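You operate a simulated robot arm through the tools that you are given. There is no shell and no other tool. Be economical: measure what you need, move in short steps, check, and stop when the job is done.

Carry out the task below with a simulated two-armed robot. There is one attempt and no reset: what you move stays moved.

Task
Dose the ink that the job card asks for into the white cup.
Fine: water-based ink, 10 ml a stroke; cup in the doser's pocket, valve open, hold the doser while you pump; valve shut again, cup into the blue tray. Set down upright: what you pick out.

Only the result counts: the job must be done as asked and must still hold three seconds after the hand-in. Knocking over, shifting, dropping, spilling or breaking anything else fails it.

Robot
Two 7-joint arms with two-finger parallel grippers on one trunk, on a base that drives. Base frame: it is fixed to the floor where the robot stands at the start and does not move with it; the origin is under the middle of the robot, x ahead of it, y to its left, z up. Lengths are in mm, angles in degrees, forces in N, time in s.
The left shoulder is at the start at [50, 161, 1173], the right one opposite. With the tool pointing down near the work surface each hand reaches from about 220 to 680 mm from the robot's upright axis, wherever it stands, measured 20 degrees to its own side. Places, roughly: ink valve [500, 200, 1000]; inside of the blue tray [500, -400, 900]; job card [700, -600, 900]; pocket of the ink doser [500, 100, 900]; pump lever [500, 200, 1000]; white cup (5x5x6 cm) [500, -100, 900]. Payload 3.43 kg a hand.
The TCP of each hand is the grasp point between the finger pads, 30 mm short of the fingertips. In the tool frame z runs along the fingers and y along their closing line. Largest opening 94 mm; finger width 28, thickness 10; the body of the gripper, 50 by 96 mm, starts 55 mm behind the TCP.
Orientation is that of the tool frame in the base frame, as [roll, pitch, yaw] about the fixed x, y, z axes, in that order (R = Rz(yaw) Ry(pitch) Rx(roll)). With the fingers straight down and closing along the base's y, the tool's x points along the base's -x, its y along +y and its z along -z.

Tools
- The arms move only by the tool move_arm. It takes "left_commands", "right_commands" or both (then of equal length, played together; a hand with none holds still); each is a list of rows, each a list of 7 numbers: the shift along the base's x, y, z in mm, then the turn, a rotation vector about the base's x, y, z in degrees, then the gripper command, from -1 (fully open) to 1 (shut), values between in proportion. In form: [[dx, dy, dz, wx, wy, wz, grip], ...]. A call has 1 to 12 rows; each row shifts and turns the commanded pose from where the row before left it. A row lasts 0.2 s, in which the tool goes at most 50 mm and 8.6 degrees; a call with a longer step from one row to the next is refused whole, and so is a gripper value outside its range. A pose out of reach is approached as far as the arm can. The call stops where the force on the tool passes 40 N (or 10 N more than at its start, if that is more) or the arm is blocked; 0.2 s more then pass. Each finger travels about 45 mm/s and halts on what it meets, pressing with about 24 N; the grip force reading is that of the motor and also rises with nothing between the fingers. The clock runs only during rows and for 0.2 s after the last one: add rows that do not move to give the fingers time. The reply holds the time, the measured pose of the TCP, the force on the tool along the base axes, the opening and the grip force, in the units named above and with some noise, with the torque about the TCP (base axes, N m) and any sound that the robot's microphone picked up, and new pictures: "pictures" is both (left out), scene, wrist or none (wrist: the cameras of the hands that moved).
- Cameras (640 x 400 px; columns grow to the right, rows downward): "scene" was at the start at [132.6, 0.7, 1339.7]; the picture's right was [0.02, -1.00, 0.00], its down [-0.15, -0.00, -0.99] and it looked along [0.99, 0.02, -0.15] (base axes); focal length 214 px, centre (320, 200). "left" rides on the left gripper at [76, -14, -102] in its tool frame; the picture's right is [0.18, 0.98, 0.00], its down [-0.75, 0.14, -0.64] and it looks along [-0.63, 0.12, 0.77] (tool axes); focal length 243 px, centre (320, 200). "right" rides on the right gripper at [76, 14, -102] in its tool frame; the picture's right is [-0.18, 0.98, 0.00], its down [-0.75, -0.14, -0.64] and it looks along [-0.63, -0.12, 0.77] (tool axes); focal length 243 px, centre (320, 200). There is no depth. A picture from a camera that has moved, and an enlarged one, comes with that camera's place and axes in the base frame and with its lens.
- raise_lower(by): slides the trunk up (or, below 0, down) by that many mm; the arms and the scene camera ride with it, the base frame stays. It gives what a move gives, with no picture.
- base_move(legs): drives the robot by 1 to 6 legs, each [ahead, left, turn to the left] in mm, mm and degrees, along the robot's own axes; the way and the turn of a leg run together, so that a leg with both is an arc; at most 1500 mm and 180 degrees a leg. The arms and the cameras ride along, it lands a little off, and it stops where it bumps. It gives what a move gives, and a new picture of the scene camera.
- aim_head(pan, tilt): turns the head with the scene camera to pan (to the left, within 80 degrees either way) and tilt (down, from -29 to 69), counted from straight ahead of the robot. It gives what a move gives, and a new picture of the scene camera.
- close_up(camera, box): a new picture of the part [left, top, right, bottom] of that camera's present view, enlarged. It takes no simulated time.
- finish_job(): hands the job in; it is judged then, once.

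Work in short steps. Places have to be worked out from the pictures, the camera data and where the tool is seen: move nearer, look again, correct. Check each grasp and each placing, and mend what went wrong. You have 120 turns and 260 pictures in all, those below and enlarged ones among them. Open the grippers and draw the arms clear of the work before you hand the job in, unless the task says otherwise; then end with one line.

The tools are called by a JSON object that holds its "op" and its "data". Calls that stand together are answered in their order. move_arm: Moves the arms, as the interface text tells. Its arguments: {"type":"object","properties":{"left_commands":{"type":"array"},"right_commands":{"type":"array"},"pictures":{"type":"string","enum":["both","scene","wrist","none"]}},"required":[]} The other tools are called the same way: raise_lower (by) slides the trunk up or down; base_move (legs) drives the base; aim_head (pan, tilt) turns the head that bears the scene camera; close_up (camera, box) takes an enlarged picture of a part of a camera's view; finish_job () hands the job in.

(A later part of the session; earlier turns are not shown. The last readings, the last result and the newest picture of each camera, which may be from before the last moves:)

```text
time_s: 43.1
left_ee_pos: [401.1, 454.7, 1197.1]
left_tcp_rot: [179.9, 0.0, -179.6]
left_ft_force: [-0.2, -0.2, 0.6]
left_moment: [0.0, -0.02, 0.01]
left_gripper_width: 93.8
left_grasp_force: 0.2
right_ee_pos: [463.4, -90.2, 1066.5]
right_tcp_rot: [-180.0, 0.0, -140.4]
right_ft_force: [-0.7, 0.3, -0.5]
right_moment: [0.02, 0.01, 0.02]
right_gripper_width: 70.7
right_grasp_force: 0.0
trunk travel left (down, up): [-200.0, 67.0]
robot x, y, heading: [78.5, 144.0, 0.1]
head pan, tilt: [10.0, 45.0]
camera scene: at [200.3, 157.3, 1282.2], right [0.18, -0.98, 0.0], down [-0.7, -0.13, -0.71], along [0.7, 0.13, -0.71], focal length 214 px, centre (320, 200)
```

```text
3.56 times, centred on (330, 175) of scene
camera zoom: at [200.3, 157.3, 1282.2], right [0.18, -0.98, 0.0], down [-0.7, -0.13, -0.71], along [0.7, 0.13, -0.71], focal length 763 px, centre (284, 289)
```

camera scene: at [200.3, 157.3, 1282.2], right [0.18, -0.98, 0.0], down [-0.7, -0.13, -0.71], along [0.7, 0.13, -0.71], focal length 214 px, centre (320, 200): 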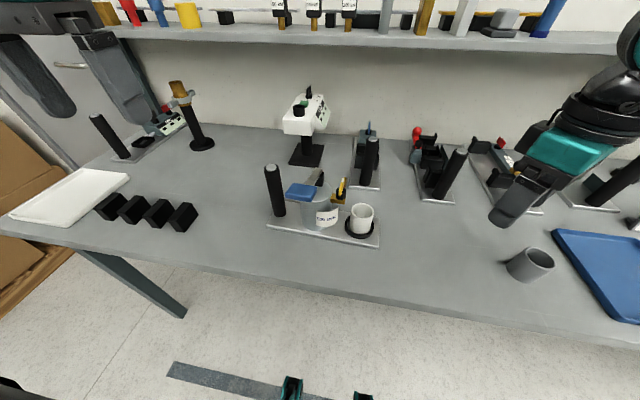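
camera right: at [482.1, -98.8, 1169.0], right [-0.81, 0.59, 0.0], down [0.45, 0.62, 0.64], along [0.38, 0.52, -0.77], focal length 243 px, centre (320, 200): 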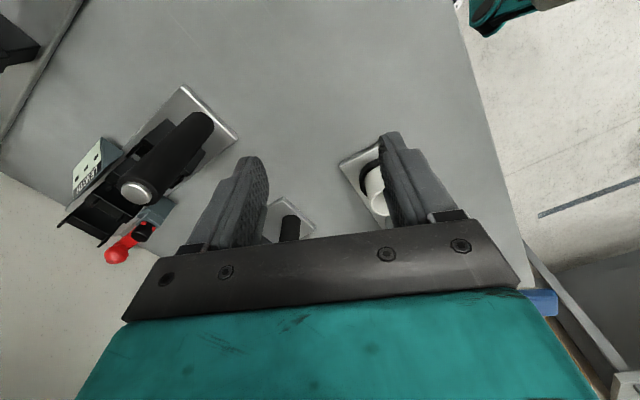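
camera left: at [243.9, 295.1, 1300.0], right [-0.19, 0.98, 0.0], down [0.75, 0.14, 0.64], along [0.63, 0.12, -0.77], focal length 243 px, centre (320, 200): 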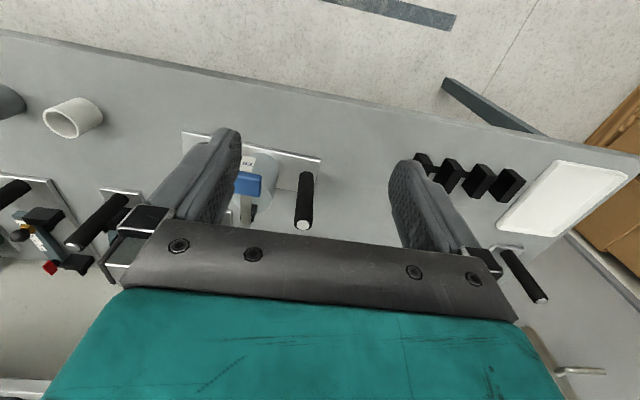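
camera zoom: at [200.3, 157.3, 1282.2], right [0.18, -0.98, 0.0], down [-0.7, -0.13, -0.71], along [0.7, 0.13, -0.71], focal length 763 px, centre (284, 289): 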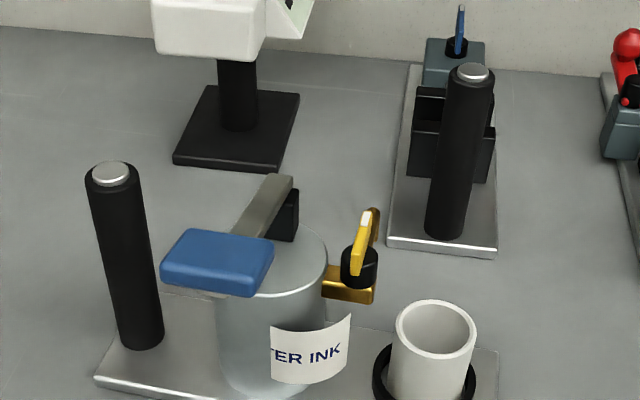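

Triangulated: post top [542,322,1013], pad top [447,232,1044], valve axis [531,171], handle plate z≈980-1000. Left hand moves above the post with yaw turned -25°.

{"op": "move_arm", "data": {"left_commands": [[15, -12, -5, 0, 0, -4, -1], [18, -16, -10, 0, 0, -4, -1], [20, -20, -15, 0, 0, -4, -1], [22, -22, -15, 0, 0, -4, -1], [22, -22, -15, 0, 0, -4, -1], [22, -20, -15, 0, 0, -4, -1], [22, -20, -22, 0, 0, -1, -1]], "pictures": "both"}}

{"op": "close_up", "data": {"camera": "scene", "box": [220, 100, 380, 220]}}

```text
time_s: 44.7
left_ee_pos: [544.8, 326.9, 1100.0]
left_tcp_rot: [-180.0, 0.0, 155.2]
left_ft_force: [-0.7, 0.4, 0.1]
left_moment: [-0.01, 0.0, -0.03]
left_gripper_width: 94.2
left_grasp_force: 0.1
right_ee_pos: [464.2, -90.4, 1066.9]
right_tcp_rot: [-180.0, 0.0, -140.4]
right_ft_force: [-0.2, 0.2, -0.3]
right_moment: [0.0, 0.02, 0.0]
right_gripper_width: 70.7
right_grasp_force: 0.0
trunk travel left (down, up): [-200.0, 67.0]
robot x, y, heading: [80.5, 145.8, 0.2]
head pan, tilt: [10.0, 45.0]
camera scene: at [201.1, 157.6, 1282.1], right [0.18, -0.98, 0.0], down [-0.7, -0.13, -0.71], along [0.69, 0.13, -0.71], focal length 214 px, centre (320, 200)
camera left: at [467.5, 345.3, 1202.2], right [0.24, 0.97, 0.0], down [0.74, -0.19, 0.64], along [0.62, -0.16, -0.77], focal length 243 px, centre (320, 200)
```

scene: 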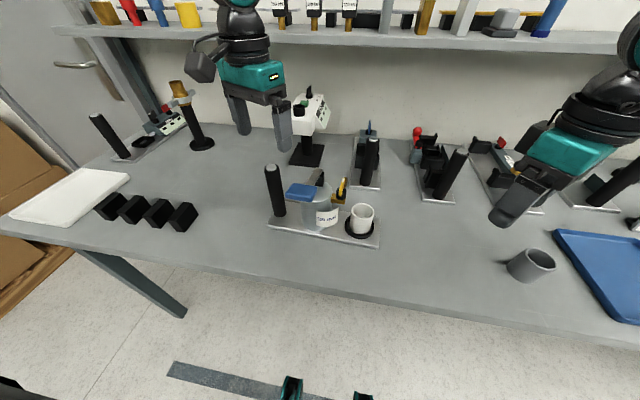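
left: 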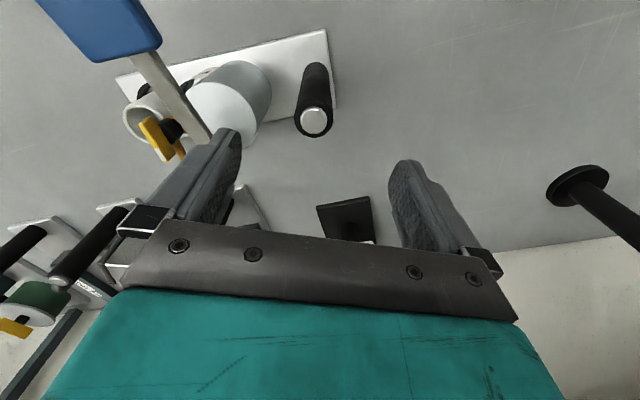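

```text
3.33 times, centred on (300, 160) of scene
camera zoom: at [201.1, 157.6, 1282.1], right [0.18, -0.98, 0.0], down [-0.7, -0.13, -0.71], along [0.69, 0.13, -0.71], focal length 715 px, centre (387, 333)
```

zoom: 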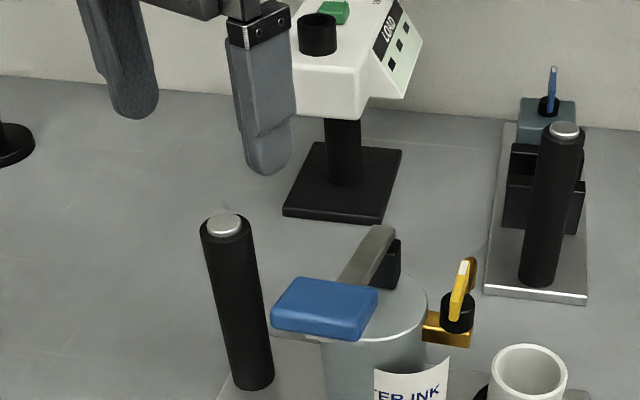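

Post relative to tool confirmed: [542.2,322.5]. Centre and descend to z≈975, then close softly.

{"op": "move_arm", "data": {"left_commands": [[-2.5, -4.5, -10, 0, 0, 0, -1], [0, 0, -30, 0, 0, 0, -1], [0, 0, -30, 0, 0, 0, -1], [0, 0, -30, 0, 0, 0, -1], [0, 0, -25, 0, 0, 0, -1]], "pictures": "wrist"}}

{"op": "close_up", "data": {"camera": "scene", "box": [220, 100, 380, 220]}}

```text
time_s: 45.9
left_ee_pos: [539.7, 321.6, 974.9]
left_tcp_rot: [179.9, 0.0, 155.2]
left_ft_force: [-0.1, -0.4, 0.3]
left_moment: [0.0, -0.02, 0.05]
left_gripper_width: 93.9
left_grasp_force: 0.0
right_ee_pos: [463.8, -89.5, 1067.0]
right_tcp_rot: [-180.0, 0.1, -140.3]
right_ft_force: [-0.6, 0.1, -0.6]
right_moment: [-0.01, -0.04, -0.01]
right_gripper_width: 70.4
right_grasp_force: 0.0
trunk travel left (down, up): [-200.0, 67.0]
robot x, y, heading: [78.9, 144.6, 0.3]
head pan, tilt: [10.0, 45.0]
camera left: at [463.0, 339.1, 1077.2], right [0.24, 0.97, 0.0], down [0.74, -0.19, 0.64], along [0.62, -0.16, -0.77], focal length 243 px, centre (320, 200)
```

left: 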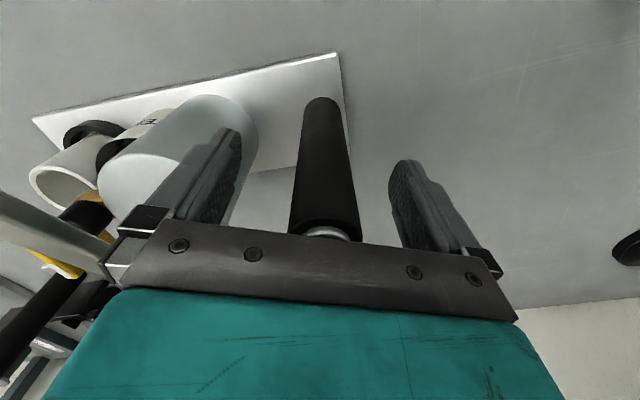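

```text
3.33 times, centred on (300, 160) of scene
camera zoom: at [200.5, 157.5, 1282.3], right [0.18, -0.98, 0.0], down [-0.7, -0.13, -0.71], along [0.7, 0.13, -0.71], focal length 715 px, centre (387, 333)
```

zoom: 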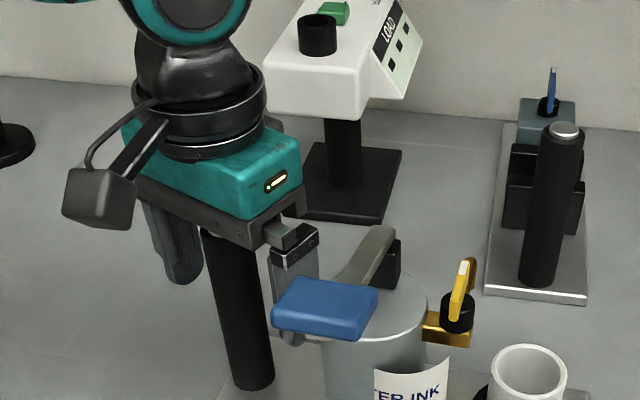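

Nearly centred; shift 1.5 mm and close.

{"op": "move_arm", "data": {"left_commands": [[0.6, 1.4, 0, 0, 0, 0, -1], [0, 0, 0, 0, 0, 0, -0.4], [0, 0, 0, 0, 0, 0, 0], [0, 0, 0, 0, 0, 0, 0.4], [0, 0, 0, 0, 0, 0, 1], [0, 0, 0, 0, 0, 0, 1]], "pictures": "wrist"}}

{"op": "close_up", "data": {"camera": "scene", "box": [220, 120, 380, 240]}}

```text
time_s: 47.3
left_ee_pos: [540.2, 321.8, 974.8]
left_tcp_rot: [-180.0, 0.0, 155.3]
left_ft_force: [1.8, 3.6, 1.4]
left_moment: [-0.31, 0.23, -0.08]
left_gripper_width: 31.7
left_grasp_force: 23.4
right_ee_pos: [464.0, -89.7, 1067.2]
right_tcp_rot: [-180.0, -0.1, -140.4]
right_ft_force: [-0.4, 0.4, -0.4]
right_moment: [0.01, -0.01, 0.01]
right_gripper_width: 70.4
right_grasp_force: 0.0
trunk travel left (down, up): [-200.0, 67.0]
robot x, y, heading: [82.6, 143.4, 0.4]
head pan, tilt: [10.0, 45.0]
camera left: at [463.8, 340.7, 1078.0], right [0.24, 0.97, 0.0], down [0.74, -0.19, 0.64], along [0.62, -0.16, -0.77], focal length 243 px, centre (320, 200)
```

left: 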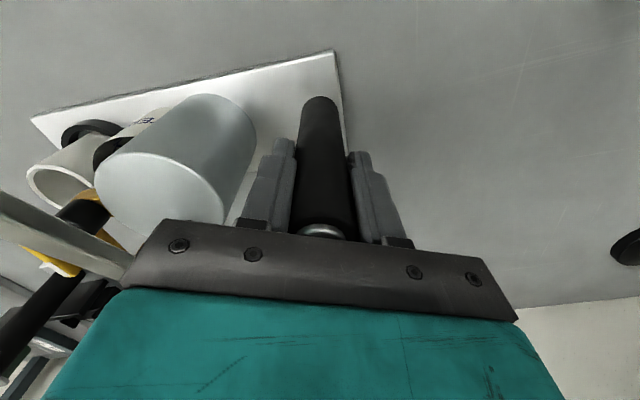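

```text
3.33 times, centred on (300, 180) of scene
camera zoom: at [200.4, 157.8, 1282.3], right [0.18, -0.98, 0.0], down [-0.7, -0.13, -0.71], along [0.7, 0.13, -0.71], focal length 715 px, centre (387, 267)
```

zoom: 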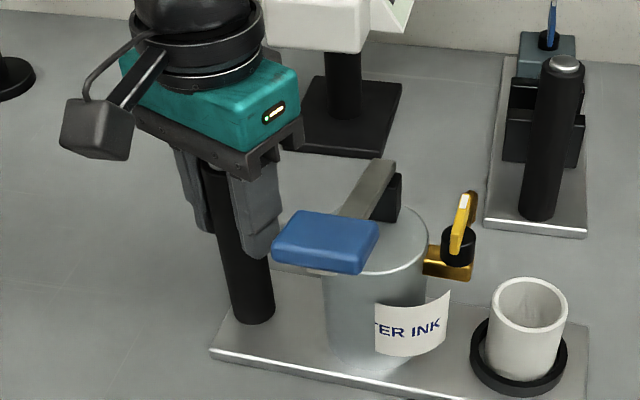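

Doser held. Right hand goes above the valve handle, turned so that fingers close along y.

{"op": "move_arm", "data": {"right_commands": [[8, 32, 4, 0, 0, -5, -0.5], [8, 32, 4, 0, 0, -5, -0.5], [8, 33, 4, 0, 0, -5, -0.5], [8, 33, 3, 0, 0, -5, -0.5], [8, 33, 3, 0, 0, -5, 0], [8, 33, 3, 0, 0, -5, 0], [8, 32, 2, 0, 0, -5, 0], [8, 30, 0, 0, 0, -4.6, 0]], "pictures": "both"}}

{"op": "close_up", "data": {"camera": "right", "box": [220, 60, 420, 220]}}

```text
time_s: 49.1
left_ee_pos: [539.3, 322.2, 975.7]
left_tcp_rot: [180.0, 0.0, 155.3]
left_ft_force: [-1.2, 2.1, 0.0]
left_moment: [-0.49, 0.14, -0.18]
left_gripper_width: 31.8
left_grasp_force: 24.3
right_ee_pos: [529.2, 168.2, 1090.6]
right_tcp_rot: [-179.9, 0.0, 179.9]
right_ft_force: [-0.1, -0.8, -0.2]
right_moment: [0.01, 0.0, 0.0]
right_gripper_width: 46.7
right_grasp_force: 0.0
trunk travel left (down, up): [-200.0, 67.0]
robot x, y, heading: [80.7, 142.9, 0.3]
head pan, tilt: [10.0, 45.0]
camera scene: at [200.2, 157.4, 1282.3], right [0.18, -0.98, 0.0], down [-0.7, -0.13, -0.71], along [0.7, 0.13, -0.71], focal length 214 px, centre (320, 200)
camera right: at [453.2, 180.9, 1192.0], right [0.19, 0.98, 0.0], down [0.75, -0.14, 0.64], along [0.63, -0.12, -0.77], focal length 243 px, centre (320, 200)
```

scene: 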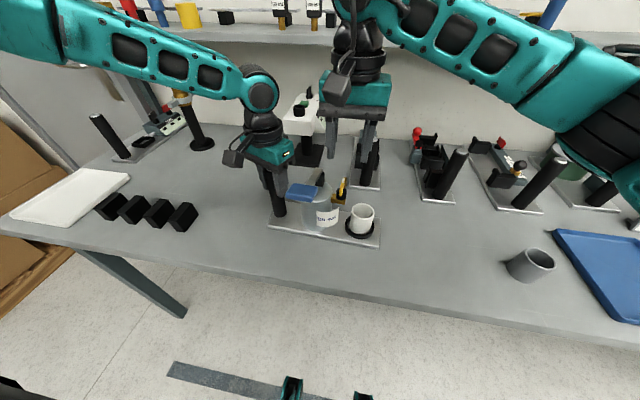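
right: 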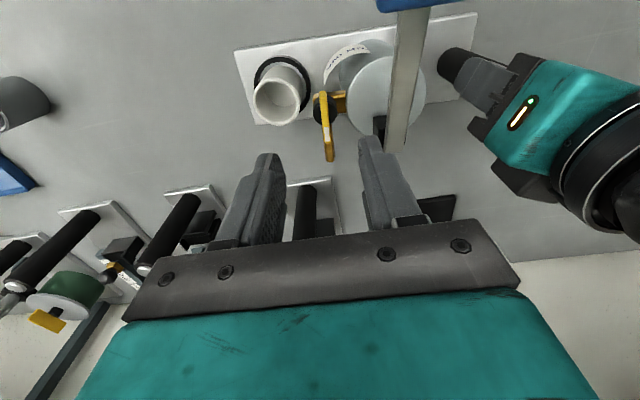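

```text
2.50 times, centred on (320, 140) of right
camera zoom: at [453.2, 180.9, 1192.0], right [0.19, 0.98, 0.0], down [0.75, -0.14, 0.64], along [0.63, -0.12, -0.77], focal length 606 px, centre (320, 350)
```

zoom: 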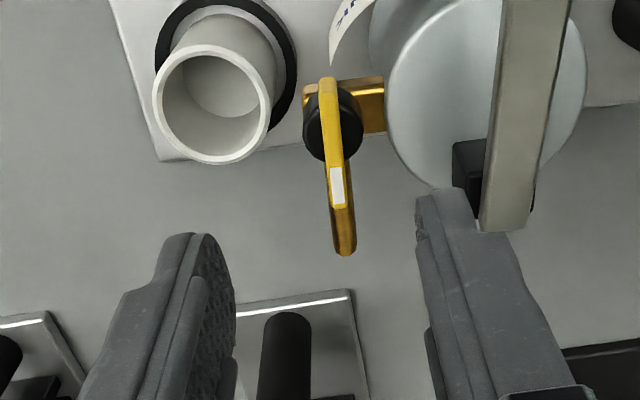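

Handle seen clearly: pivot ≈[530,171.5], lying along x, spout attached beyond it. A full 90° wrist turn would hit the left hand, so I'll push the handle with closed fingers. Close and hover at [548,191,1045].

{"op": "move_arm", "data": {"right_commands": [[6, 8, 0, 0, 0, 0, 0.5], [6, 8, -10, 0, 0, 0, 1], [6, 7, -15, 0, 0, 0, 1], [1, 0, -20, 0, 0, 0, 1], [0, 0, 0, 0, 0, 0, 1]], "pictures": "both"}}

{"op": "close_up", "data": {"camera": "right", "box": [220, 60, 420, 220]}}

{"op": "close_up", "data": {"camera": "scene", "box": [260, 110, 400, 210]}}

```text
time_s: 50.3
left_ee_pos: [538.2, 322.2, 975.1]
left_tcp_rot: [-180.0, -0.1, 155.4]
left_ft_force: [-1.4, -0.2, -0.2]
left_moment: [0.21, 0.09, 0.03]
left_gripper_width: 31.5
left_grasp_force: 23.8
right_ee_pos: [547.1, 191.2, 1044.8]
right_tcp_rot: [-179.9, -0.1, 180.0]
right_ft_force: [0.0, 0.4, -0.1]
right_moment: [0.02, -0.03, 0.0]
right_gripper_width: 0.1
right_grasp_force: 24.2
trunk travel left (down, up): [-200.0, 67.0]
robot x, y, heading: [77.2, 142.9, 0.2]
head pan, tilt: [10.0, 45.0]
camera scene: at [200.2, 157.5, 1282.3], right [0.18, -0.98, 0.0], down [-0.7, -0.13, -0.71], along [0.7, 0.13, -0.71], focal length 214 px, centre (320, 200)
camera right: at [471.3, 204.0, 1146.9], right [0.18, 0.98, 0.0], down [0.75, -0.14, 0.64], along [0.63, -0.12, -0.77], focal length 243 px, centre (320, 200)
```

scene: 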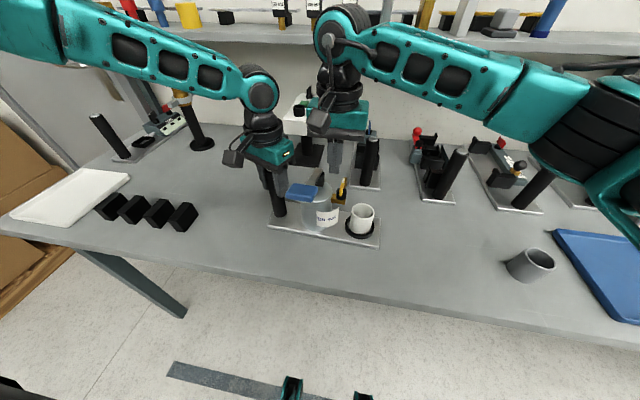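
right: 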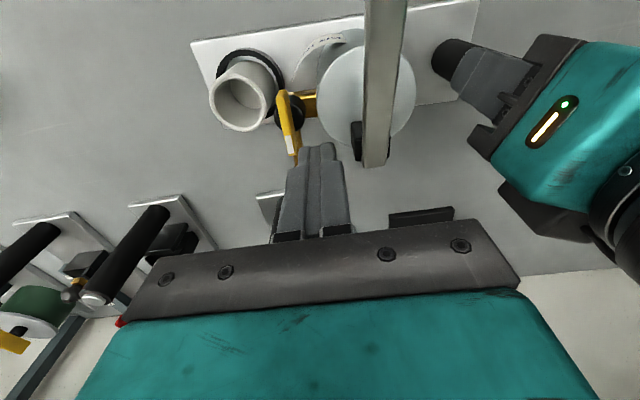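

```text
2.50 times, centred on (320, 140) of right
camera zoom: at [471.3, 204.0, 1146.9], right [0.18, 0.98, 0.0], down [0.75, -0.14, 0.64], along [0.63, -0.12, -0.77], focal length 606 px, centre (320, 350)
```

zoom: 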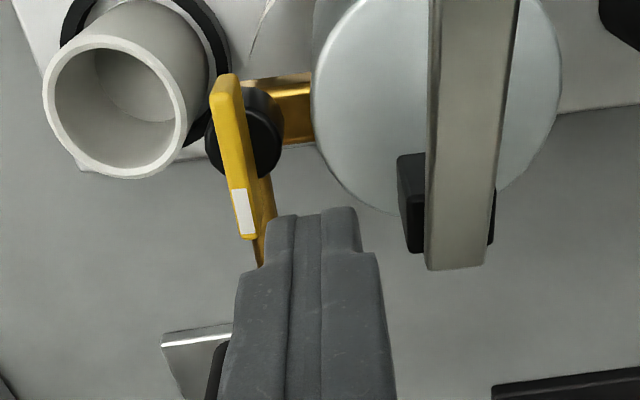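

```text
4.00 times, centred on (330, 160) of scene
camera zoom: at [200.2, 157.5, 1282.3], right [0.18, -0.98, 0.0], down [-0.7, -0.13, -0.71], along [0.7, 0.13, -0.71], focal length 858 px, centre (280, 360)
```

zoom: 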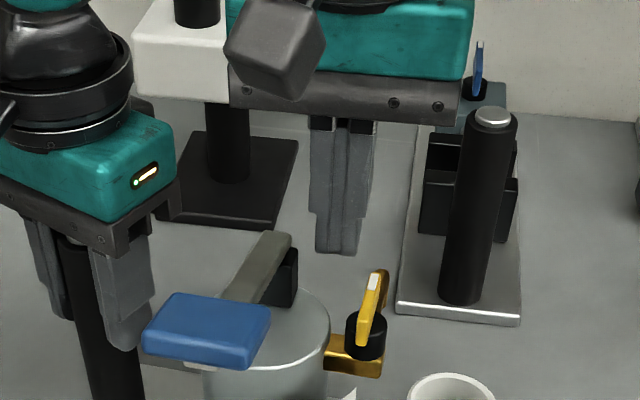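

Clear path down beside the handle. Go to [550,189] and descend to TCP z 1013.

{"op": "move_arm", "data": {"right_commands": [[3, -2, -6, 0, 0, 0, 1], [0, 0, -13, 0, 0, 0, 1], [0, 0, -13, 0, 0, 0, 1]], "pictures": "none"}}

{"op": "close_up", "data": {"camera": "right", "box": [220, 60, 420, 220]}}

{"op": "close_up", "data": {"camera": "scene", "box": [290, 130, 402, 210]}}

```text
time_s: 51.1
left_ee_pos: [539.0, 322.7, 975.1]
left_tcp_rot: [-180.0, 0.0, 155.3]
left_ft_force: [-0.4, 0.4, -0.5]
left_moment: [0.17, 0.03, 0.04]
left_gripper_width: 31.6
left_grasp_force: 23.7
right_ee_pos: [550.1, 190.6, 1012.8]
right_tcp_rot: [-179.9, 0.0, -180.0]
right_ft_force: [0.2, -0.4, -0.5]
right_moment: [0.02, -0.01, -0.03]
right_gripper_width: 0.1
right_grasp_force: 23.8
trunk travel left (down, up): [-200.0, 67.0]
robot x, y, heading: [81.4, 145.9, 0.2]
head pan, tilt: [10.0, 45.0]
```

```text
2.50 times, centred on (320, 140) of right
camera zoom: at [474.4, 202.5, 1115.0], right [0.18, 0.98, 0.0], down [0.75, -0.14, 0.64], along [0.63, -0.12, -0.77], focal length 606 px, centre (320, 350)
```

zoom: 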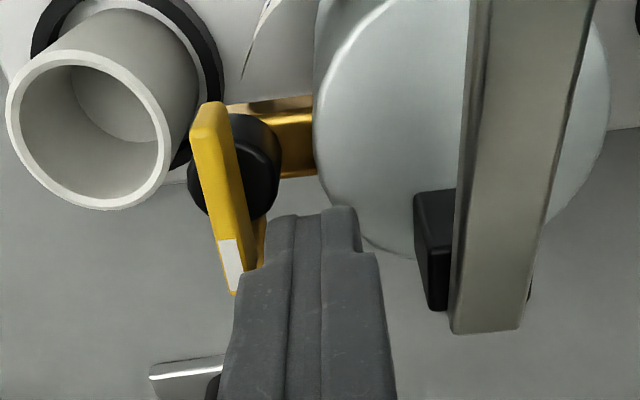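

```text
5.00 times, centred on (346, 170) of scene
camera zoom: at [200.2, 157.6, 1282.3], right [0.18, -0.98, 0.0], down [-0.7, -0.13, -0.71], along [0.7, 0.13, -0.71], focal length 1072 px, centre (190, 350)
```

zoom: 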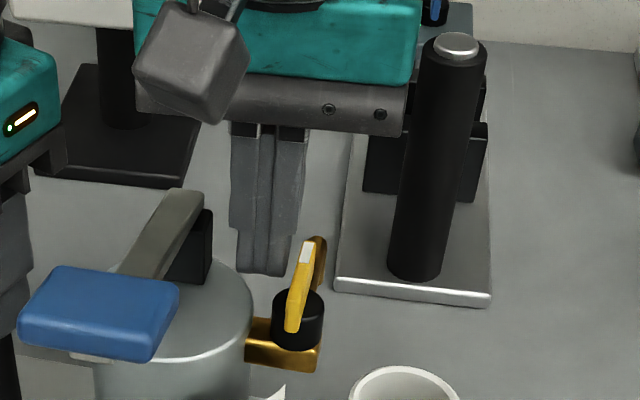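

Fingers are beside the handle's far end. Push along the arc to about 40° and check.

{"op": "move_arm", "data": {"right_commands": [[0, -4, 0, 0, 0, 0, 1], [3, -4.5, 0, 0, 0, 0, 1], [2, -3.3, 0, 0, 0, 0, 1], [2, -3.3, 0, 0, 0, 0, 1]], "pictures": "none"}}

{"op": "close_up", "data": {"camera": "right", "box": [200, 60, 400, 220]}}

{"op": "close_up", "data": {"camera": "scene", "box": [290, 130, 402, 210]}}

```text
time_s: 52.1
left_ee_pos: [539.7, 322.5, 975.9]
left_tcp_rot: [179.9, 0.1, 155.2]
left_ft_force: [1.4, -5.1, -0.2]
left_moment: [0.25, -0.43, 0.09]
left_gripper_width: 31.9
left_grasp_force: 24.3
right_ee_pos: [556.9, 174.0, 1013.2]
right_tcp_rot: [-180.0, 0.1, -180.0]
right_ft_force: [0.8, 3.7, 1.2]
right_moment: [0.04, -0.01, -0.05]
right_gripper_width: 0.0
right_grasp_force: 23.5
trunk travel left (down, up): [-200.0, 67.0]
robot x, y, heading: [82.4, 145.1, 0.1]
head pan, tilt: [10.0, 45.0]
```

```text
2.50 times, centred on (300, 140) of right
camera zoom: at [481.9, 186.4, 1115.1], right [0.18, 0.98, 0.0], down [0.75, -0.14, 0.64], along [0.63, -0.12, -0.77], focal length 606 px, centre (370, 350)
```

zoom: 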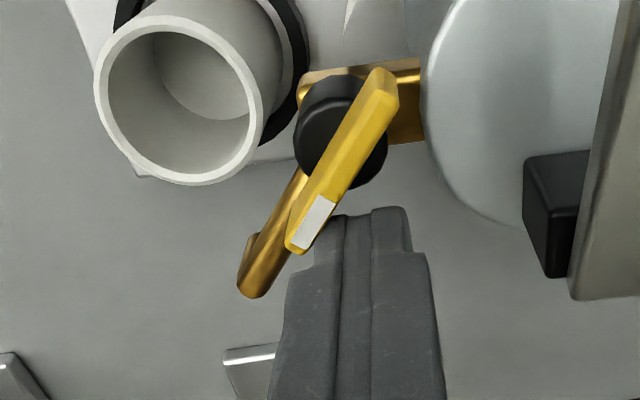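

```text
5.00 times, centred on (346, 170) of scene
camera zoom: at [200.6, 157.3, 1282.2], right [0.18, -0.98, 0.0], down [-0.7, -0.13, -0.71], along [0.7, 0.13, -0.71], focal length 1072 px, centre (190, 350)
```

zoom: 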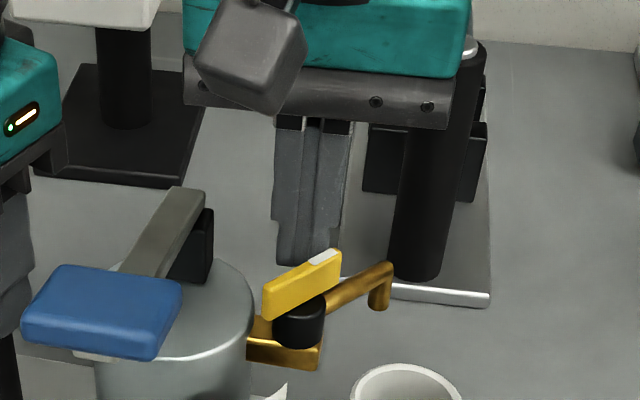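

The valve with spout swings as expected. Continue along the arc toward 90°.

{"op": "move_arm", "data": {"right_commands": [[0.5, -4, 0, 0, 0, 0, 1], [0, -3.5, 0, 0, 0, 0, 1], [-2.5, -4.7, 0, 0, 0, 0, 1], [-2.5, -4.7, 0, 0, 0, 0, 1], [-4, -3.6, 0, 0, 0, 0, 1]], "pictures": "none"}}

{"op": "close_up", "data": {"camera": "right", "box": [200, 60, 400, 220]}}

{"op": "close_up", "data": {"camera": "scene", "box": [290, 130, 402, 210]}}

```text
time_s: 53.3
left_ee_pos: [539.5, 322.0, 975.3]
left_tcp_rot: [-179.9, 0.0, 155.3]
left_ft_force: [-1.2, -3.9, -0.1]
left_moment: [-0.04, -0.38, -0.25]
left_gripper_width: 31.8
left_grasp_force: 23.7
right_ee_pos: [548.8, 152.0, 1012.8]
right_tcp_rot: [179.9, 0.0, 179.8]
right_ft_force: [2.8, 1.2, 0.8]
right_moment: [0.03, -0.01, 0.0]
right_gripper_width: 0.0
right_grasp_force: 24.3
trunk travel left (down, up): [-200.0, 67.0]
robot x, y, heading: [81.7, 141.8, 0.2]
head pan, tilt: [10.0, 45.0]
```

```text
2.50 times, centred on (300, 140) of right
camera zoom: at [473.1, 165.5, 1114.9], right [0.19, 0.98, 0.0], down [0.75, -0.14, 0.64], along [0.63, -0.12, -0.77], focal length 606 px, centre (370, 350)
```

zoom: 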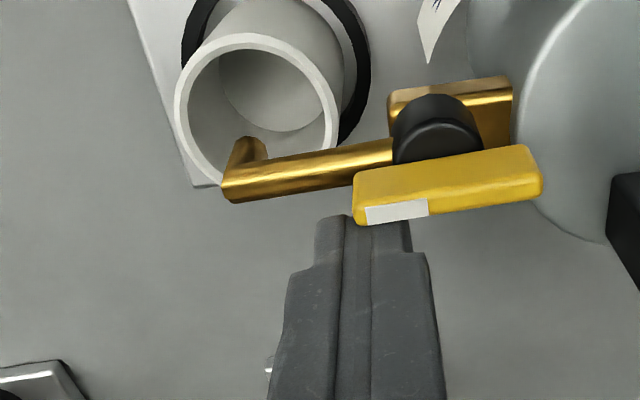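

```text
5.00 times, centred on (346, 170) of scene
camera zoom: at [200.4, 157.2, 1282.3], right [0.18, -0.98, 0.0], down [-0.7, -0.13, -0.71], along [0.7, 0.13, -0.71], focal length 1072 px, centre (190, 350)
```

zoom: 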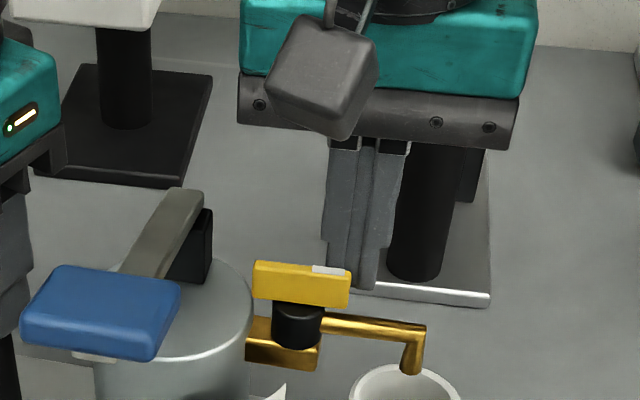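

About 80° turned; the spout is over the back part of the cup. Push a few mm more in -x till it is centred or hits its stop.

{"op": "move_arm", "data": {"right_commands": [[-2.5, -1, 0, 0, 0, 0, 1], [-2.5, 0, 0, 0, 0, 0, 1]], "pictures": "none"}}

{"op": "close_up", "data": {"camera": "right", "box": [200, 60, 400, 220]}}

{"op": "close_up", "data": {"camera": "scene", "box": [290, 150, 402, 230]}}

```text
time_s: 53.9
left_ee_pos: [539.1, 322.3, 975.8]
left_tcp_rot: [-179.9, -0.1, 155.3]
left_ft_force: [-5.6, -2.6, 3.7]
left_moment: [-0.17, 0.18, -0.54]
left_gripper_width: 31.6
left_grasp_force: 23.9
right_ee_pos: [544.2, 150.9, 1012.9]
right_tcp_rot: [-180.0, 0.1, 179.9]
right_ft_force: [7.2, 0.5, 1.3]
right_moment: [0.06, -0.09, 0.0]
right_gripper_width: 0.0
right_grasp_force: 23.4
trunk travel left (down, up): [-200.0, 67.0]
robot x, y, heading: [77.9, 145.0, 0.1]
head pan, tilt: [10.0, 45.0]
```

```text
2.50 times, centred on (300, 140) of right
camera zoom: at [468.3, 164.5, 1114.7], right [0.19, 0.98, 0.0], down [0.75, -0.14, 0.64], along [0.63, -0.12, -0.77], focal length 606 px, centre (370, 350)
```

zoom: 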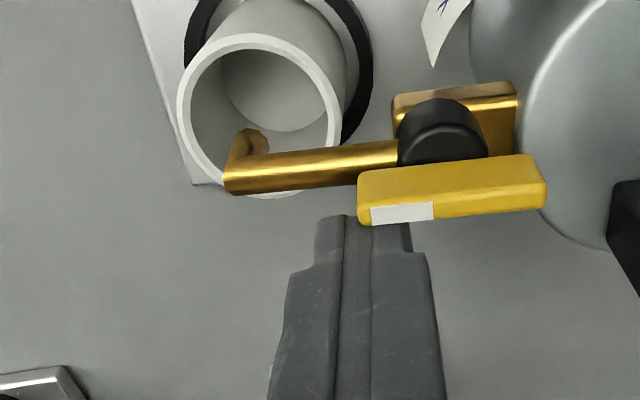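

```text
5.00 times, centred on (346, 190) of scene
camera zoom: at [200.2, 157.2, 1282.3], right [0.18, -0.98, 0.0], down [-0.7, -0.13, -0.71], along [0.7, 0.13, -0.71], focal length 1072 px, centre (190, 250)
```

zoom: 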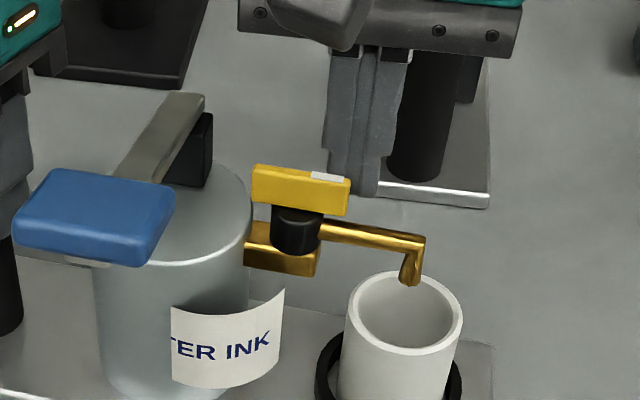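

By ray the spout tip is at ≈[530,120], right over the cup, and the force rises, so it's at its stop. Back off, up, and look.

{"op": "move_arm", "data": {"right_commands": [[5, 0, 0, 0, 0, 0, 1], [5, 0, 10, 0, 0, 0, 1], [0, -5, 35, 0, 0, 0, 1], [-15, -10, 30, 0, 0, 0, 1], [-30, -10, 20, 0, 0, 0, 1], [-40, -10, 0, 0, 0, 0, 1], [-40, 0, 0, 0, 0, 0, 1]], "pictures": "both"}}

{"op": "close_up", "data": {"camera": "scene", "box": [260, 130, 400, 230]}}

```text
time_s: 55.5
left_ee_pos: [539.9, 321.6, 976.9]
left_tcp_rot: [-179.9, 0.1, 155.3]
left_ft_force: [-2.1, 0.3, 0.2]
left_moment: [-0.37, 0.65, -0.3]
left_gripper_width: 31.7
left_grasp_force: 23.4
right_ee_pos: [427.0, 117.8, 1108.4]
right_tcp_rot: [180.0, 0.0, 179.9]
right_ft_force: [0.0, -1.7, -0.3]
right_moment: [0.03, 0.0, 0.01]
right_gripper_width: 0.2
right_grasp_force: 24.0
trunk travel left (down, up): [-200.0, 67.0]
robot x, y, heading: [79.6, 145.4, 0.2]
head pan, tilt: [10.0, 45.0]
camera scene: at [200.2, 157.4, 1282.3], right [0.18, -0.98, 0.0], down [-0.7, -0.13, -0.71], along [0.7, 0.13, -0.71], focal length 214 px, centre (320, 200)
camera right: at [351.4, 130.0, 1210.9], right [0.18, 0.98, 0.0], down [0.75, -0.14, 0.64], along [0.63, -0.12, -0.77], focal length 243 px, centre (320, 200)
```

scene: 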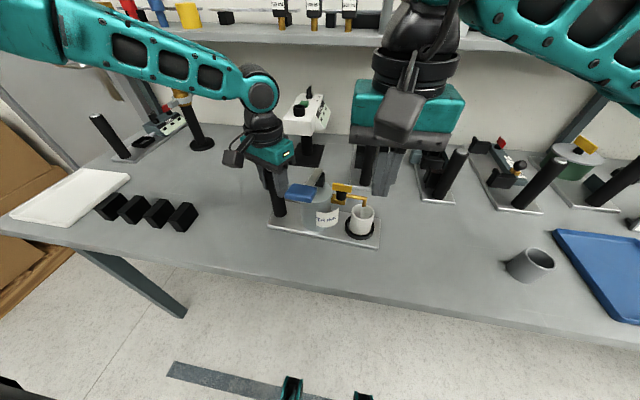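
right: 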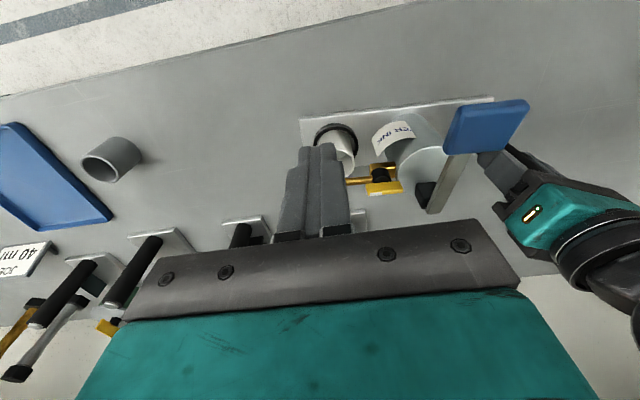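

```text
4.00 times, centred on (330, 180) of scene
camera zoom: at [200.2, 157.4, 1282.3], right [0.18, -0.98, 0.0], down [-0.7, -0.13, -0.71], along [0.7, 0.13, -0.71], focal length 858 px, centre (280, 280)
```

zoom: 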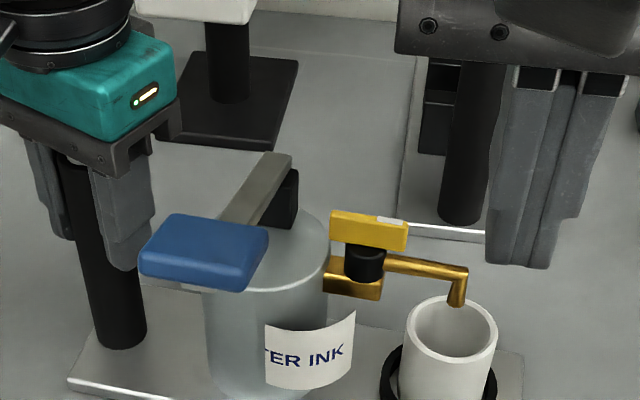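

Valve open. Now position the closed right fingers over the blue pad centre (≈[445,232]).

{"op": "move_arm", "data": {"right_commands": [[6, 38, 0, 0, 0, 0, 1], [6, 38, 0, 0, 0, 0, 1], [5, 38, -15, 0, 0, 0, 1]], "pictures": "both"}}

{"op": "close_up", "data": {"camera": "scene", "box": [230, 110, 390, 230]}}

```text
time_s: 56.3
left_ee_pos: [539.6, 322.2, 976.0]
left_tcp_rot: [-179.9, 0.2, 155.4]
left_ft_force: [-0.2, 2.9, 0.0]
left_moment: [-0.77, 0.19, -0.2]
left_gripper_width: 31.8
left_grasp_force: 23.8
right_ee_pos: [446.9, 233.5, 1092.5]
right_tcp_rot: [180.0, 0.0, -179.9]
right_ft_force: [-0.5, 0.1, -0.5]
right_moment: [0.01, 0.01, 0.0]
right_gripper_width: 0.0
right_grasp_force: 23.8
trunk travel left (down, up): [-200.0, 67.0]
robot x, y, heading: [83.2, 145.1, 0.1]
head pan, tilt: [10.0, 45.0]
camera scene: at [200.3, 157.7, 1282.3], right [0.18, -0.98, 0.0], down [-0.7, -0.13, -0.71], along [0.7, 0.13, -0.71], focal length 214 px, centre (320, 200)
camera right: at [370.1, 245.2, 1195.3], right [0.18, 0.98, 0.0], down [0.75, -0.14, 0.64], along [0.63, -0.12, -0.77], focal length 243 px, centre (320, 200)
```

scene: 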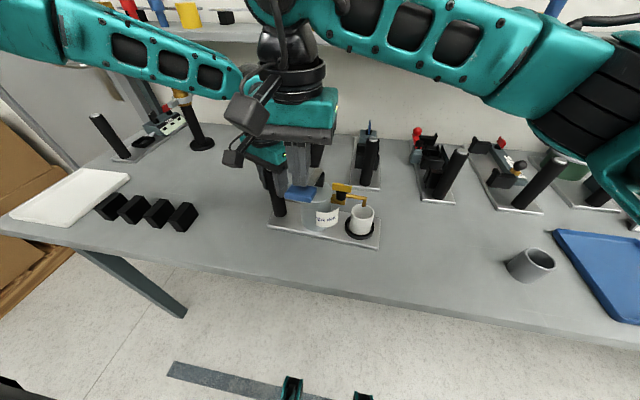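
right: 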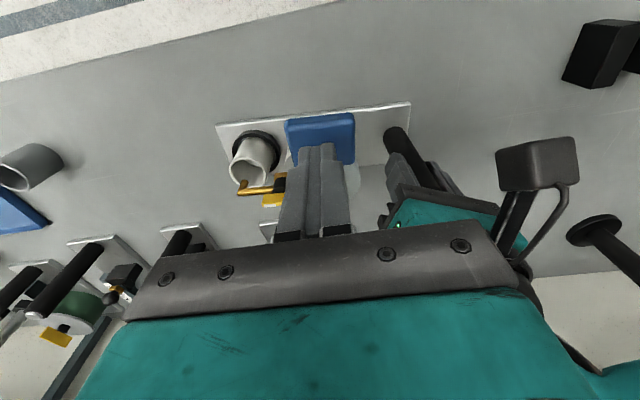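

```text
3.33 times, centred on (310, 170) of scene
camera zoom: at [200.3, 157.7, 1282.3], right [0.18, -0.98, 0.0], down [-0.7, -0.13, -0.71], along [0.7, 0.13, -0.71], focal length 715 px, centre (353, 300)
```

zoom: 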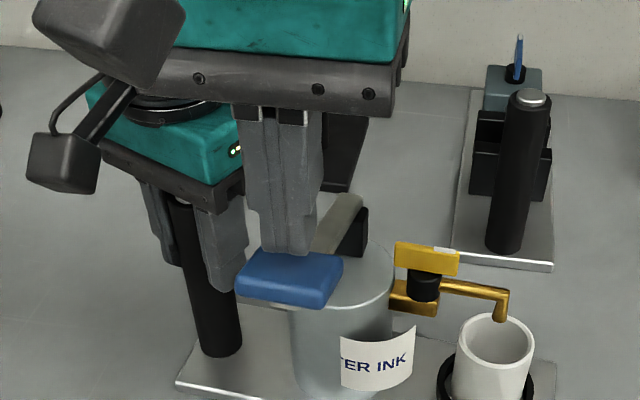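

Shift 6 mm toward the front of the pad and press down stepwise, watching force.

{"op": "move_arm", "data": {"right_commands": [[-6, -1, -8, 0, 0, 0, 1], [0, 0, -6, 0, 0, 0, 1], [0, 0, -5, 0, 0, 0, 1], [0, 0, -5, 0, 0, 0, 1]], "pictures": "none"}}

{"op": "close_up", "data": {"camera": "scene", "box": [230, 110, 390, 230]}}

```text
time_s: 57.3
left_ee_pos: [540.3, 322.6, 975.0]
left_tcp_rot: [-180.0, 0.2, 155.3]
left_ft_force: [0.8, 4.3, -0.4]
left_moment: [-0.43, 0.08, 0.0]
left_gripper_width: 32.0
left_grasp_force: 23.7
right_ee_pos: [440.6, 231.0, 1069.0]
right_tcp_rot: [180.0, 0.0, 180.0]
right_ft_force: [-0.5, -0.5, 1.5]
right_moment: [0.0, 0.04, 0.0]
right_gripper_width: 0.0
right_grasp_force: 24.5
trunk travel left (down, up): [-200.0, 67.0]
robot x, y, heading: [81.4, 141.3, 0.3]
head pan, tilt: [10.0, 45.0]
```

```text
3.33 times, centred on (310, 170) of scene
camera zoom: at [200.3, 157.8, 1282.3], right [0.18, -0.98, 0.0], down [-0.7, -0.13, -0.71], along [0.7, 0.13, -0.71], focal length 715 px, centre (353, 300)
```

zoom: 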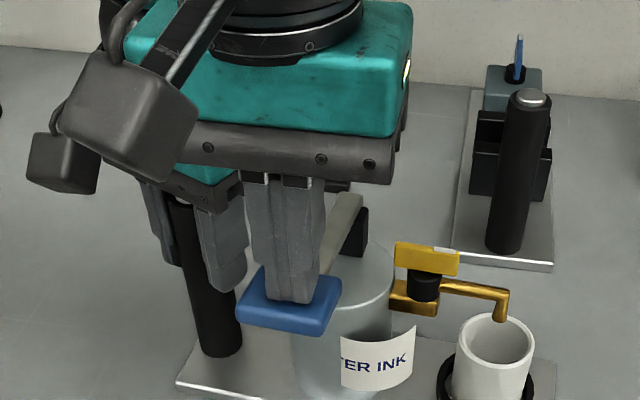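

The pad moves with little force. Continue down.

{"op": "move_arm", "data": {"right_commands": [[0, 0, -4, 0, 0, 0, 1], [0, 0, -4, 0, 0, 0, 1], [0, 0, -4, 0, 0, 0, 1]], "pictures": "none"}}

{"op": "move_arm", "data": {"right_commands": [[0, 0, -4, 0, 0, 0, 1], [0, 0, -4, 0, 0, 0, 1]], "pictures": "none"}}

{"op": "close_up", "data": {"camera": "scene", "box": [230, 110, 390, 230]}}

```text
time_s: 58.1
left_ee_pos: [539.5, 322.3, 975.5]
left_tcp_rot: [-179.9, 0.1, 155.2]
left_ft_force: [3.6, 3.5, 0.5]
left_moment: [-0.28, -0.04, 0.08]
left_gripper_width: 32.0
left_grasp_force: 23.8
right_ee_pos: [440.4, 230.8, 1055.8]
right_tcp_rot: [-179.9, 0.0, -180.0]
right_ft_force: [-1.6, 1.1, 4.1]
right_moment: [0.01, 0.08, 0.0]
right_gripper_width: 0.0
right_grasp_force: 23.6
trunk travel left (down, up): [-200.0, 67.0]
robot x, y, heading: [79.7, 142.1, 0.1]
head pan, tilt: [10.0, 45.0]
```

```text
time_s: 58.7
left_ee_pos: [540.4, 322.5, 975.0]
left_tcp_rot: [-180.0, 0.1, 155.3]
left_ft_force: [3.7, 3.0, -0.3]
left_moment: [-0.27, 0.09, 0.04]
left_gripper_width: 31.9
left_grasp_force: 24.1
right_ee_pos: [440.6, 231.3, 1050.7]
right_tcp_rot: [180.0, 0.0, -179.9]
right_ft_force: [-3.1, 1.0, 5.2]
right_moment: [0.03, 0.03, 0.01]
right_gripper_width: 0.3
right_grasp_force: 23.9
trunk travel left (down, up): [-200.0, 67.0]
robot x, y, heading: [80.7, 142.5, 0.1]
head pan, tilt: [10.0, 45.0]
```

```text
3.33 times, centred on (310, 170) of scene
camera zoom: at [200.2, 157.8, 1282.3], right [0.18, -0.98, 0.0], down [-0.7, -0.13, -0.71], along [0.7, 0.13, -0.71], focal length 715 px, centre (353, 300)
```

zoom: 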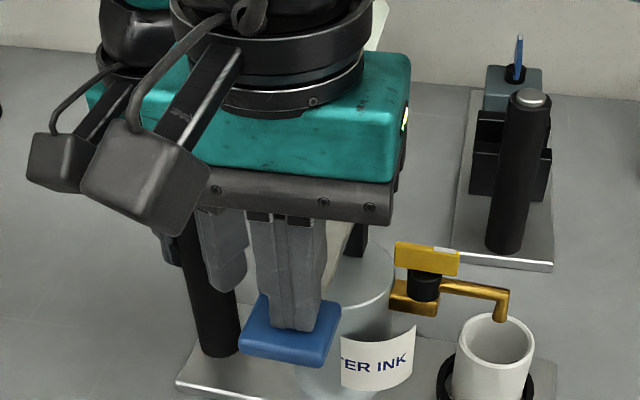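

Spring-like resistance, still free. Continue.

{"op": "move_arm", "data": {"right_commands": [[0, 0, -4, 0, 0, 0, 1], [0, 0, -4, 0, 0, 0, 1], [0, 0, -4, 0, 0, 0, 1]], "pictures": "none"}}

{"op": "move_arm", "data": {"right_commands": [[0, 0, -4, 0, 0, 0, 1], [0, 0, -4, 0, 0, 0, 1]], "pictures": "none"}}

{"op": "close_up", "data": {"camera": "scene", "box": [230, 110, 390, 230]}}

```text
time_s: 59.5
left_ee_pos: [539.5, 323.0, 976.3]
left_tcp_rot: [180.0, 0.1, 155.2]
left_ft_force: [5.7, 3.8, 0.5]
left_moment: [-0.37, -0.1, 0.02]
left_gripper_width: 31.8
left_grasp_force: 24.2
right_ee_pos: [441.1, 229.4, 1037.5]
right_tcp_rot: [180.0, 0.0, 180.0]
right_ft_force: [-2.8, -1.0, 5.6]
right_moment: [-0.06, 0.01, 0.02]
right_gripper_width: 0.0
right_grasp_force: 24.1
trunk travel left (down, up): [-200.0, 67.0]
robot x, y, heading: [82.9, 142.8, 0.3]
head pan, tilt: [10.0, 45.0]
```

```text
time_s: 60.1
left_ee_pos: [539.4, 322.1, 976.3]
left_tcp_rot: [179.9, -0.1, 155.3]
left_ft_force: [4.9, 7.0, -2.4]
left_moment: [0.13, -1.21, -0.2]
left_gripper_width: 32.0
left_grasp_force: 23.4
right_ee_pos: [439.7, 230.2, 1032.4]
right_tcp_rot: [179.9, 0.4, -179.9]
right_ft_force: [-5.7, -8.9, 36.2]
right_moment: [-0.28, -0.32, -0.13]
right_gripper_width: 0.0
right_grasp_force: 24.2
trunk travel left (down, up): [-200.0, 67.0]
robot x, y, heading: [79.1, 140.6, 0.1]
head pan, tilt: [10.0, 45.0]
```

```text
3.33 times, centred on (310, 170) of scene
camera zoom: at [198.6, 156.9, 1282.9], right [0.18, -0.98, 0.0], down [-0.69, -0.13, -0.71], along [0.7, 0.13, -0.71], focal length 715 px, centre (353, 300)
```

zoom: 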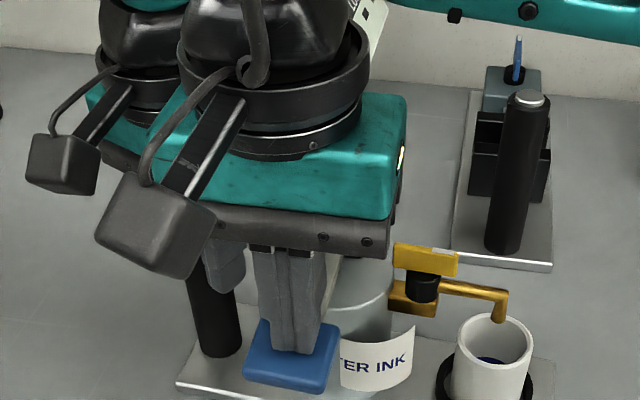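

Bottom stop reached at z≈1033 and ink is visible in the cup: stroke 1. Raise fully to let the lever return.

{"op": "move_arm", "data": {"right_commands": [[0, 0, 4, 0, 0, 0, 1], [0, 0, 10, 0, 0, 0, 1], [0, 0, 12, 0, 0, 0, 1], [0, 0, 12, 0, 0, 0, 1], [0, 0, 12, 0, 0, 0, 1], [0, 0, 8, 0, 0, 0, 1], [0, 0, 0, 0, 0, 0, 1]], "pictures": "none"}}

{"op": "close_up", "data": {"camera": "scene", "box": [230, 110, 390, 230]}}

{"op": "close_up", "data": {"camera": "scene", "box": [340, 190, 388, 230]}}

```text
time_s: 61.7
left_ee_pos: [539.5, 323.2, 975.4]
left_tcp_rot: [179.9, 0.1, 155.3]
left_ft_force: [-1.9, 1.3, 3.5]
left_moment: [0.87, 0.65, 0.16]
left_gripper_width: 31.7
left_grasp_force: 23.8
right_ee_pos: [440.7, 230.0, 1086.8]
right_tcp_rot: [-180.0, 0.1, -180.0]
right_ft_force: [-0.4, 0.7, -0.8]
right_moment: [0.05, 0.02, -0.01]
right_gripper_width: 0.0
right_grasp_force: 23.8
trunk travel left (down, up): [-200.0, 67.0]
robot x, y, heading: [76.7, 145.9, 0.2]
head pan, tilt: [10.0, 45.0]
```

```text
3.33 times, centred on (310, 170) of scene
camera zoom: at [199.9, 157.3, 1282.3], right [0.18, -0.98, 0.0], down [-0.7, -0.13, -0.71], along [0.7, 0.13, -0.71], focal length 715 px, centre (353, 300)
```

zoom: 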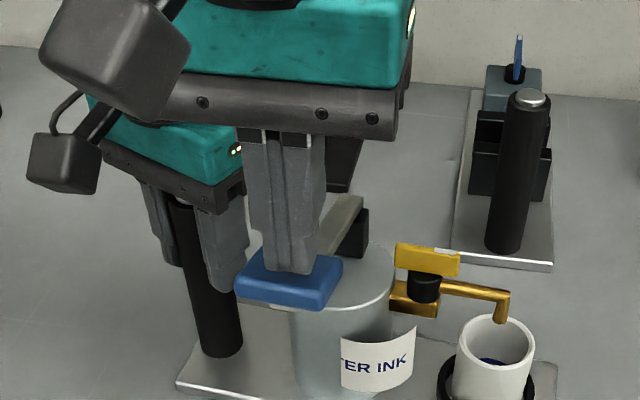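

```text
10.00 times, centred on (364, 210) of scene
camera zoom: at [199.9, 157.3, 1282.3], right [0.18, -0.98, 0.0], down [-0.7, -0.13, -0.71], along [0.7, 0.13, -0.71], focal length 2145 px, centre (-120, 100)
```

zoom: 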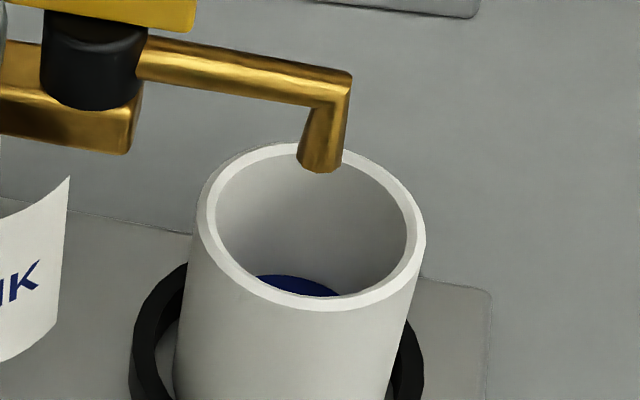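

Lever is fully back up, ~10 ml in the cup. Stroke 2: down.

{"op": "move_arm", "data": {"right_commands": [[0, 0, -12, 0, 0, 0, 1], [0, 0, -12, 0, 0, 0, 1], [0, 0, -12, 0, 0, 0, 1], [0, 0, -10, 0, 0, 0, 1], [0, 0, -6, 0, 0, 0, 1], [0, 0, -3, 0, 0, 0, 1], [0, 0, 0, 0, 0, 0, 1]], "pictures": "none"}}

{"op": "close_up", "data": {"camera": "scene", "box": [340, 190, 388, 230]}}

```text
time_s: 63.3
left_ee_pos: [539.0, 322.0, 976.0]
left_tcp_rot: [180.0, 0.1, 155.4]
left_ft_force: [4.6, -0.1, -3.2]
left_moment: [-0.11, -0.91, -0.05]
left_gripper_width: 31.7
left_grasp_force: 23.3
right_ee_pos: [440.0, 229.4, 1033.5]
right_tcp_rot: [179.9, 0.1, -180.0]
right_ft_force: [-6.5, -6.8, 26.4]
right_moment: [-0.23, -0.2, 0.12]
right_gripper_width: 0.0
right_grasp_force: 24.3
trunk travel left (down, up): [-200.0, 67.0]
robot x, y, heading: [80.9, 143.5, -0.0]
head pan, tilt: [10.0, 45.0]
```

```text
10.00 times, centred on (364, 210) of scene
camera zoom: at [199.4, 156.8, 1282.5], right [0.18, -0.98, 0.0], down [-0.7, -0.13, -0.71], along [0.7, 0.13, -0.71], focal length 2145 px, centre (-120, 100)
```

zoom: 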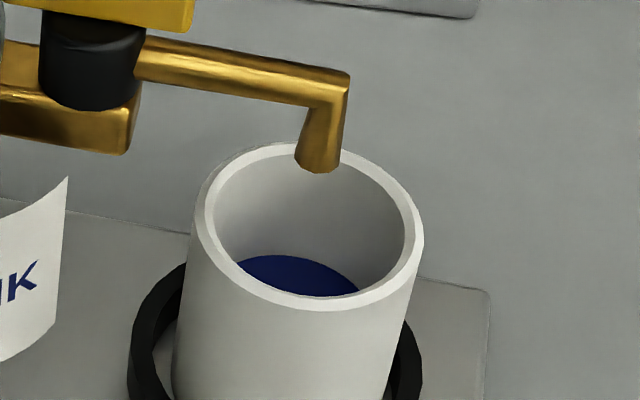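

Second stroke delivered (level rose). Release fully.

{"op": "move_arm", "data": {"right_commands": [[0, 0, 5, 0, 0, 0, 1], [0, 0, 12, 0, 0, 0, 1], [0, 0, 12, 0, 0, 0, 1], [0, 0, 12, 0, 0, 0, 1], [0, 0, 13, 0, 0, 0, 1], [0, 0, 0, 0, 0, 0, 1]], "pictures": "none"}}

{"op": "close_up", "data": {"camera": "scene", "box": [230, 110, 390, 230]}}

```text
time_s: 64.7
left_ee_pos: [539.2, 322.0, 975.9]
left_tcp_rot: [180.0, 0.0, 155.2]
left_ft_force: [-0.5, -1.8, 0.1]
left_moment: [0.72, 0.39, 0.05]
left_gripper_width: 31.6
left_grasp_force: 24.0
right_ee_pos: [439.8, 229.9, 1086.3]
right_tcp_rot: [179.9, 0.0, -180.0]
right_ft_force: [-0.1, -0.1, 0.8]
right_moment: [-0.01, 0.0, -0.01]
right_gripper_width: 0.0
right_grasp_force: 24.2
trunk travel left (down, up): [-200.0, 67.0]
robot x, y, heading: [81.1, 142.9, 0.3]
head pan, tilt: [10.0, 45.0]
```

```text
3.33 times, centred on (310, 170) of scene
camera zoom: at [200.3, 157.1, 1282.3], right [0.18, -0.98, 0.0], down [-0.7, -0.13, -0.71], along [0.7, 0.13, -0.71], focal length 715 px, centre (353, 300)
```

zoom: 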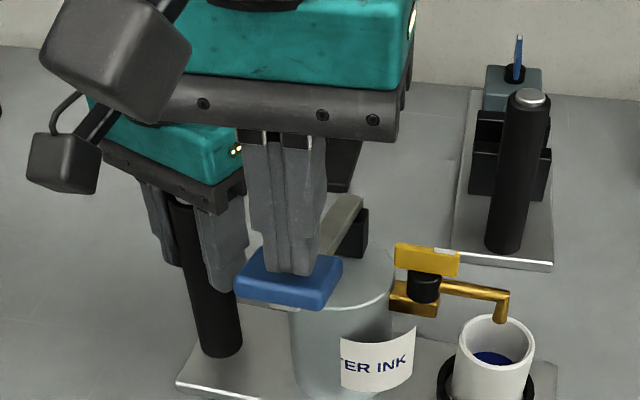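

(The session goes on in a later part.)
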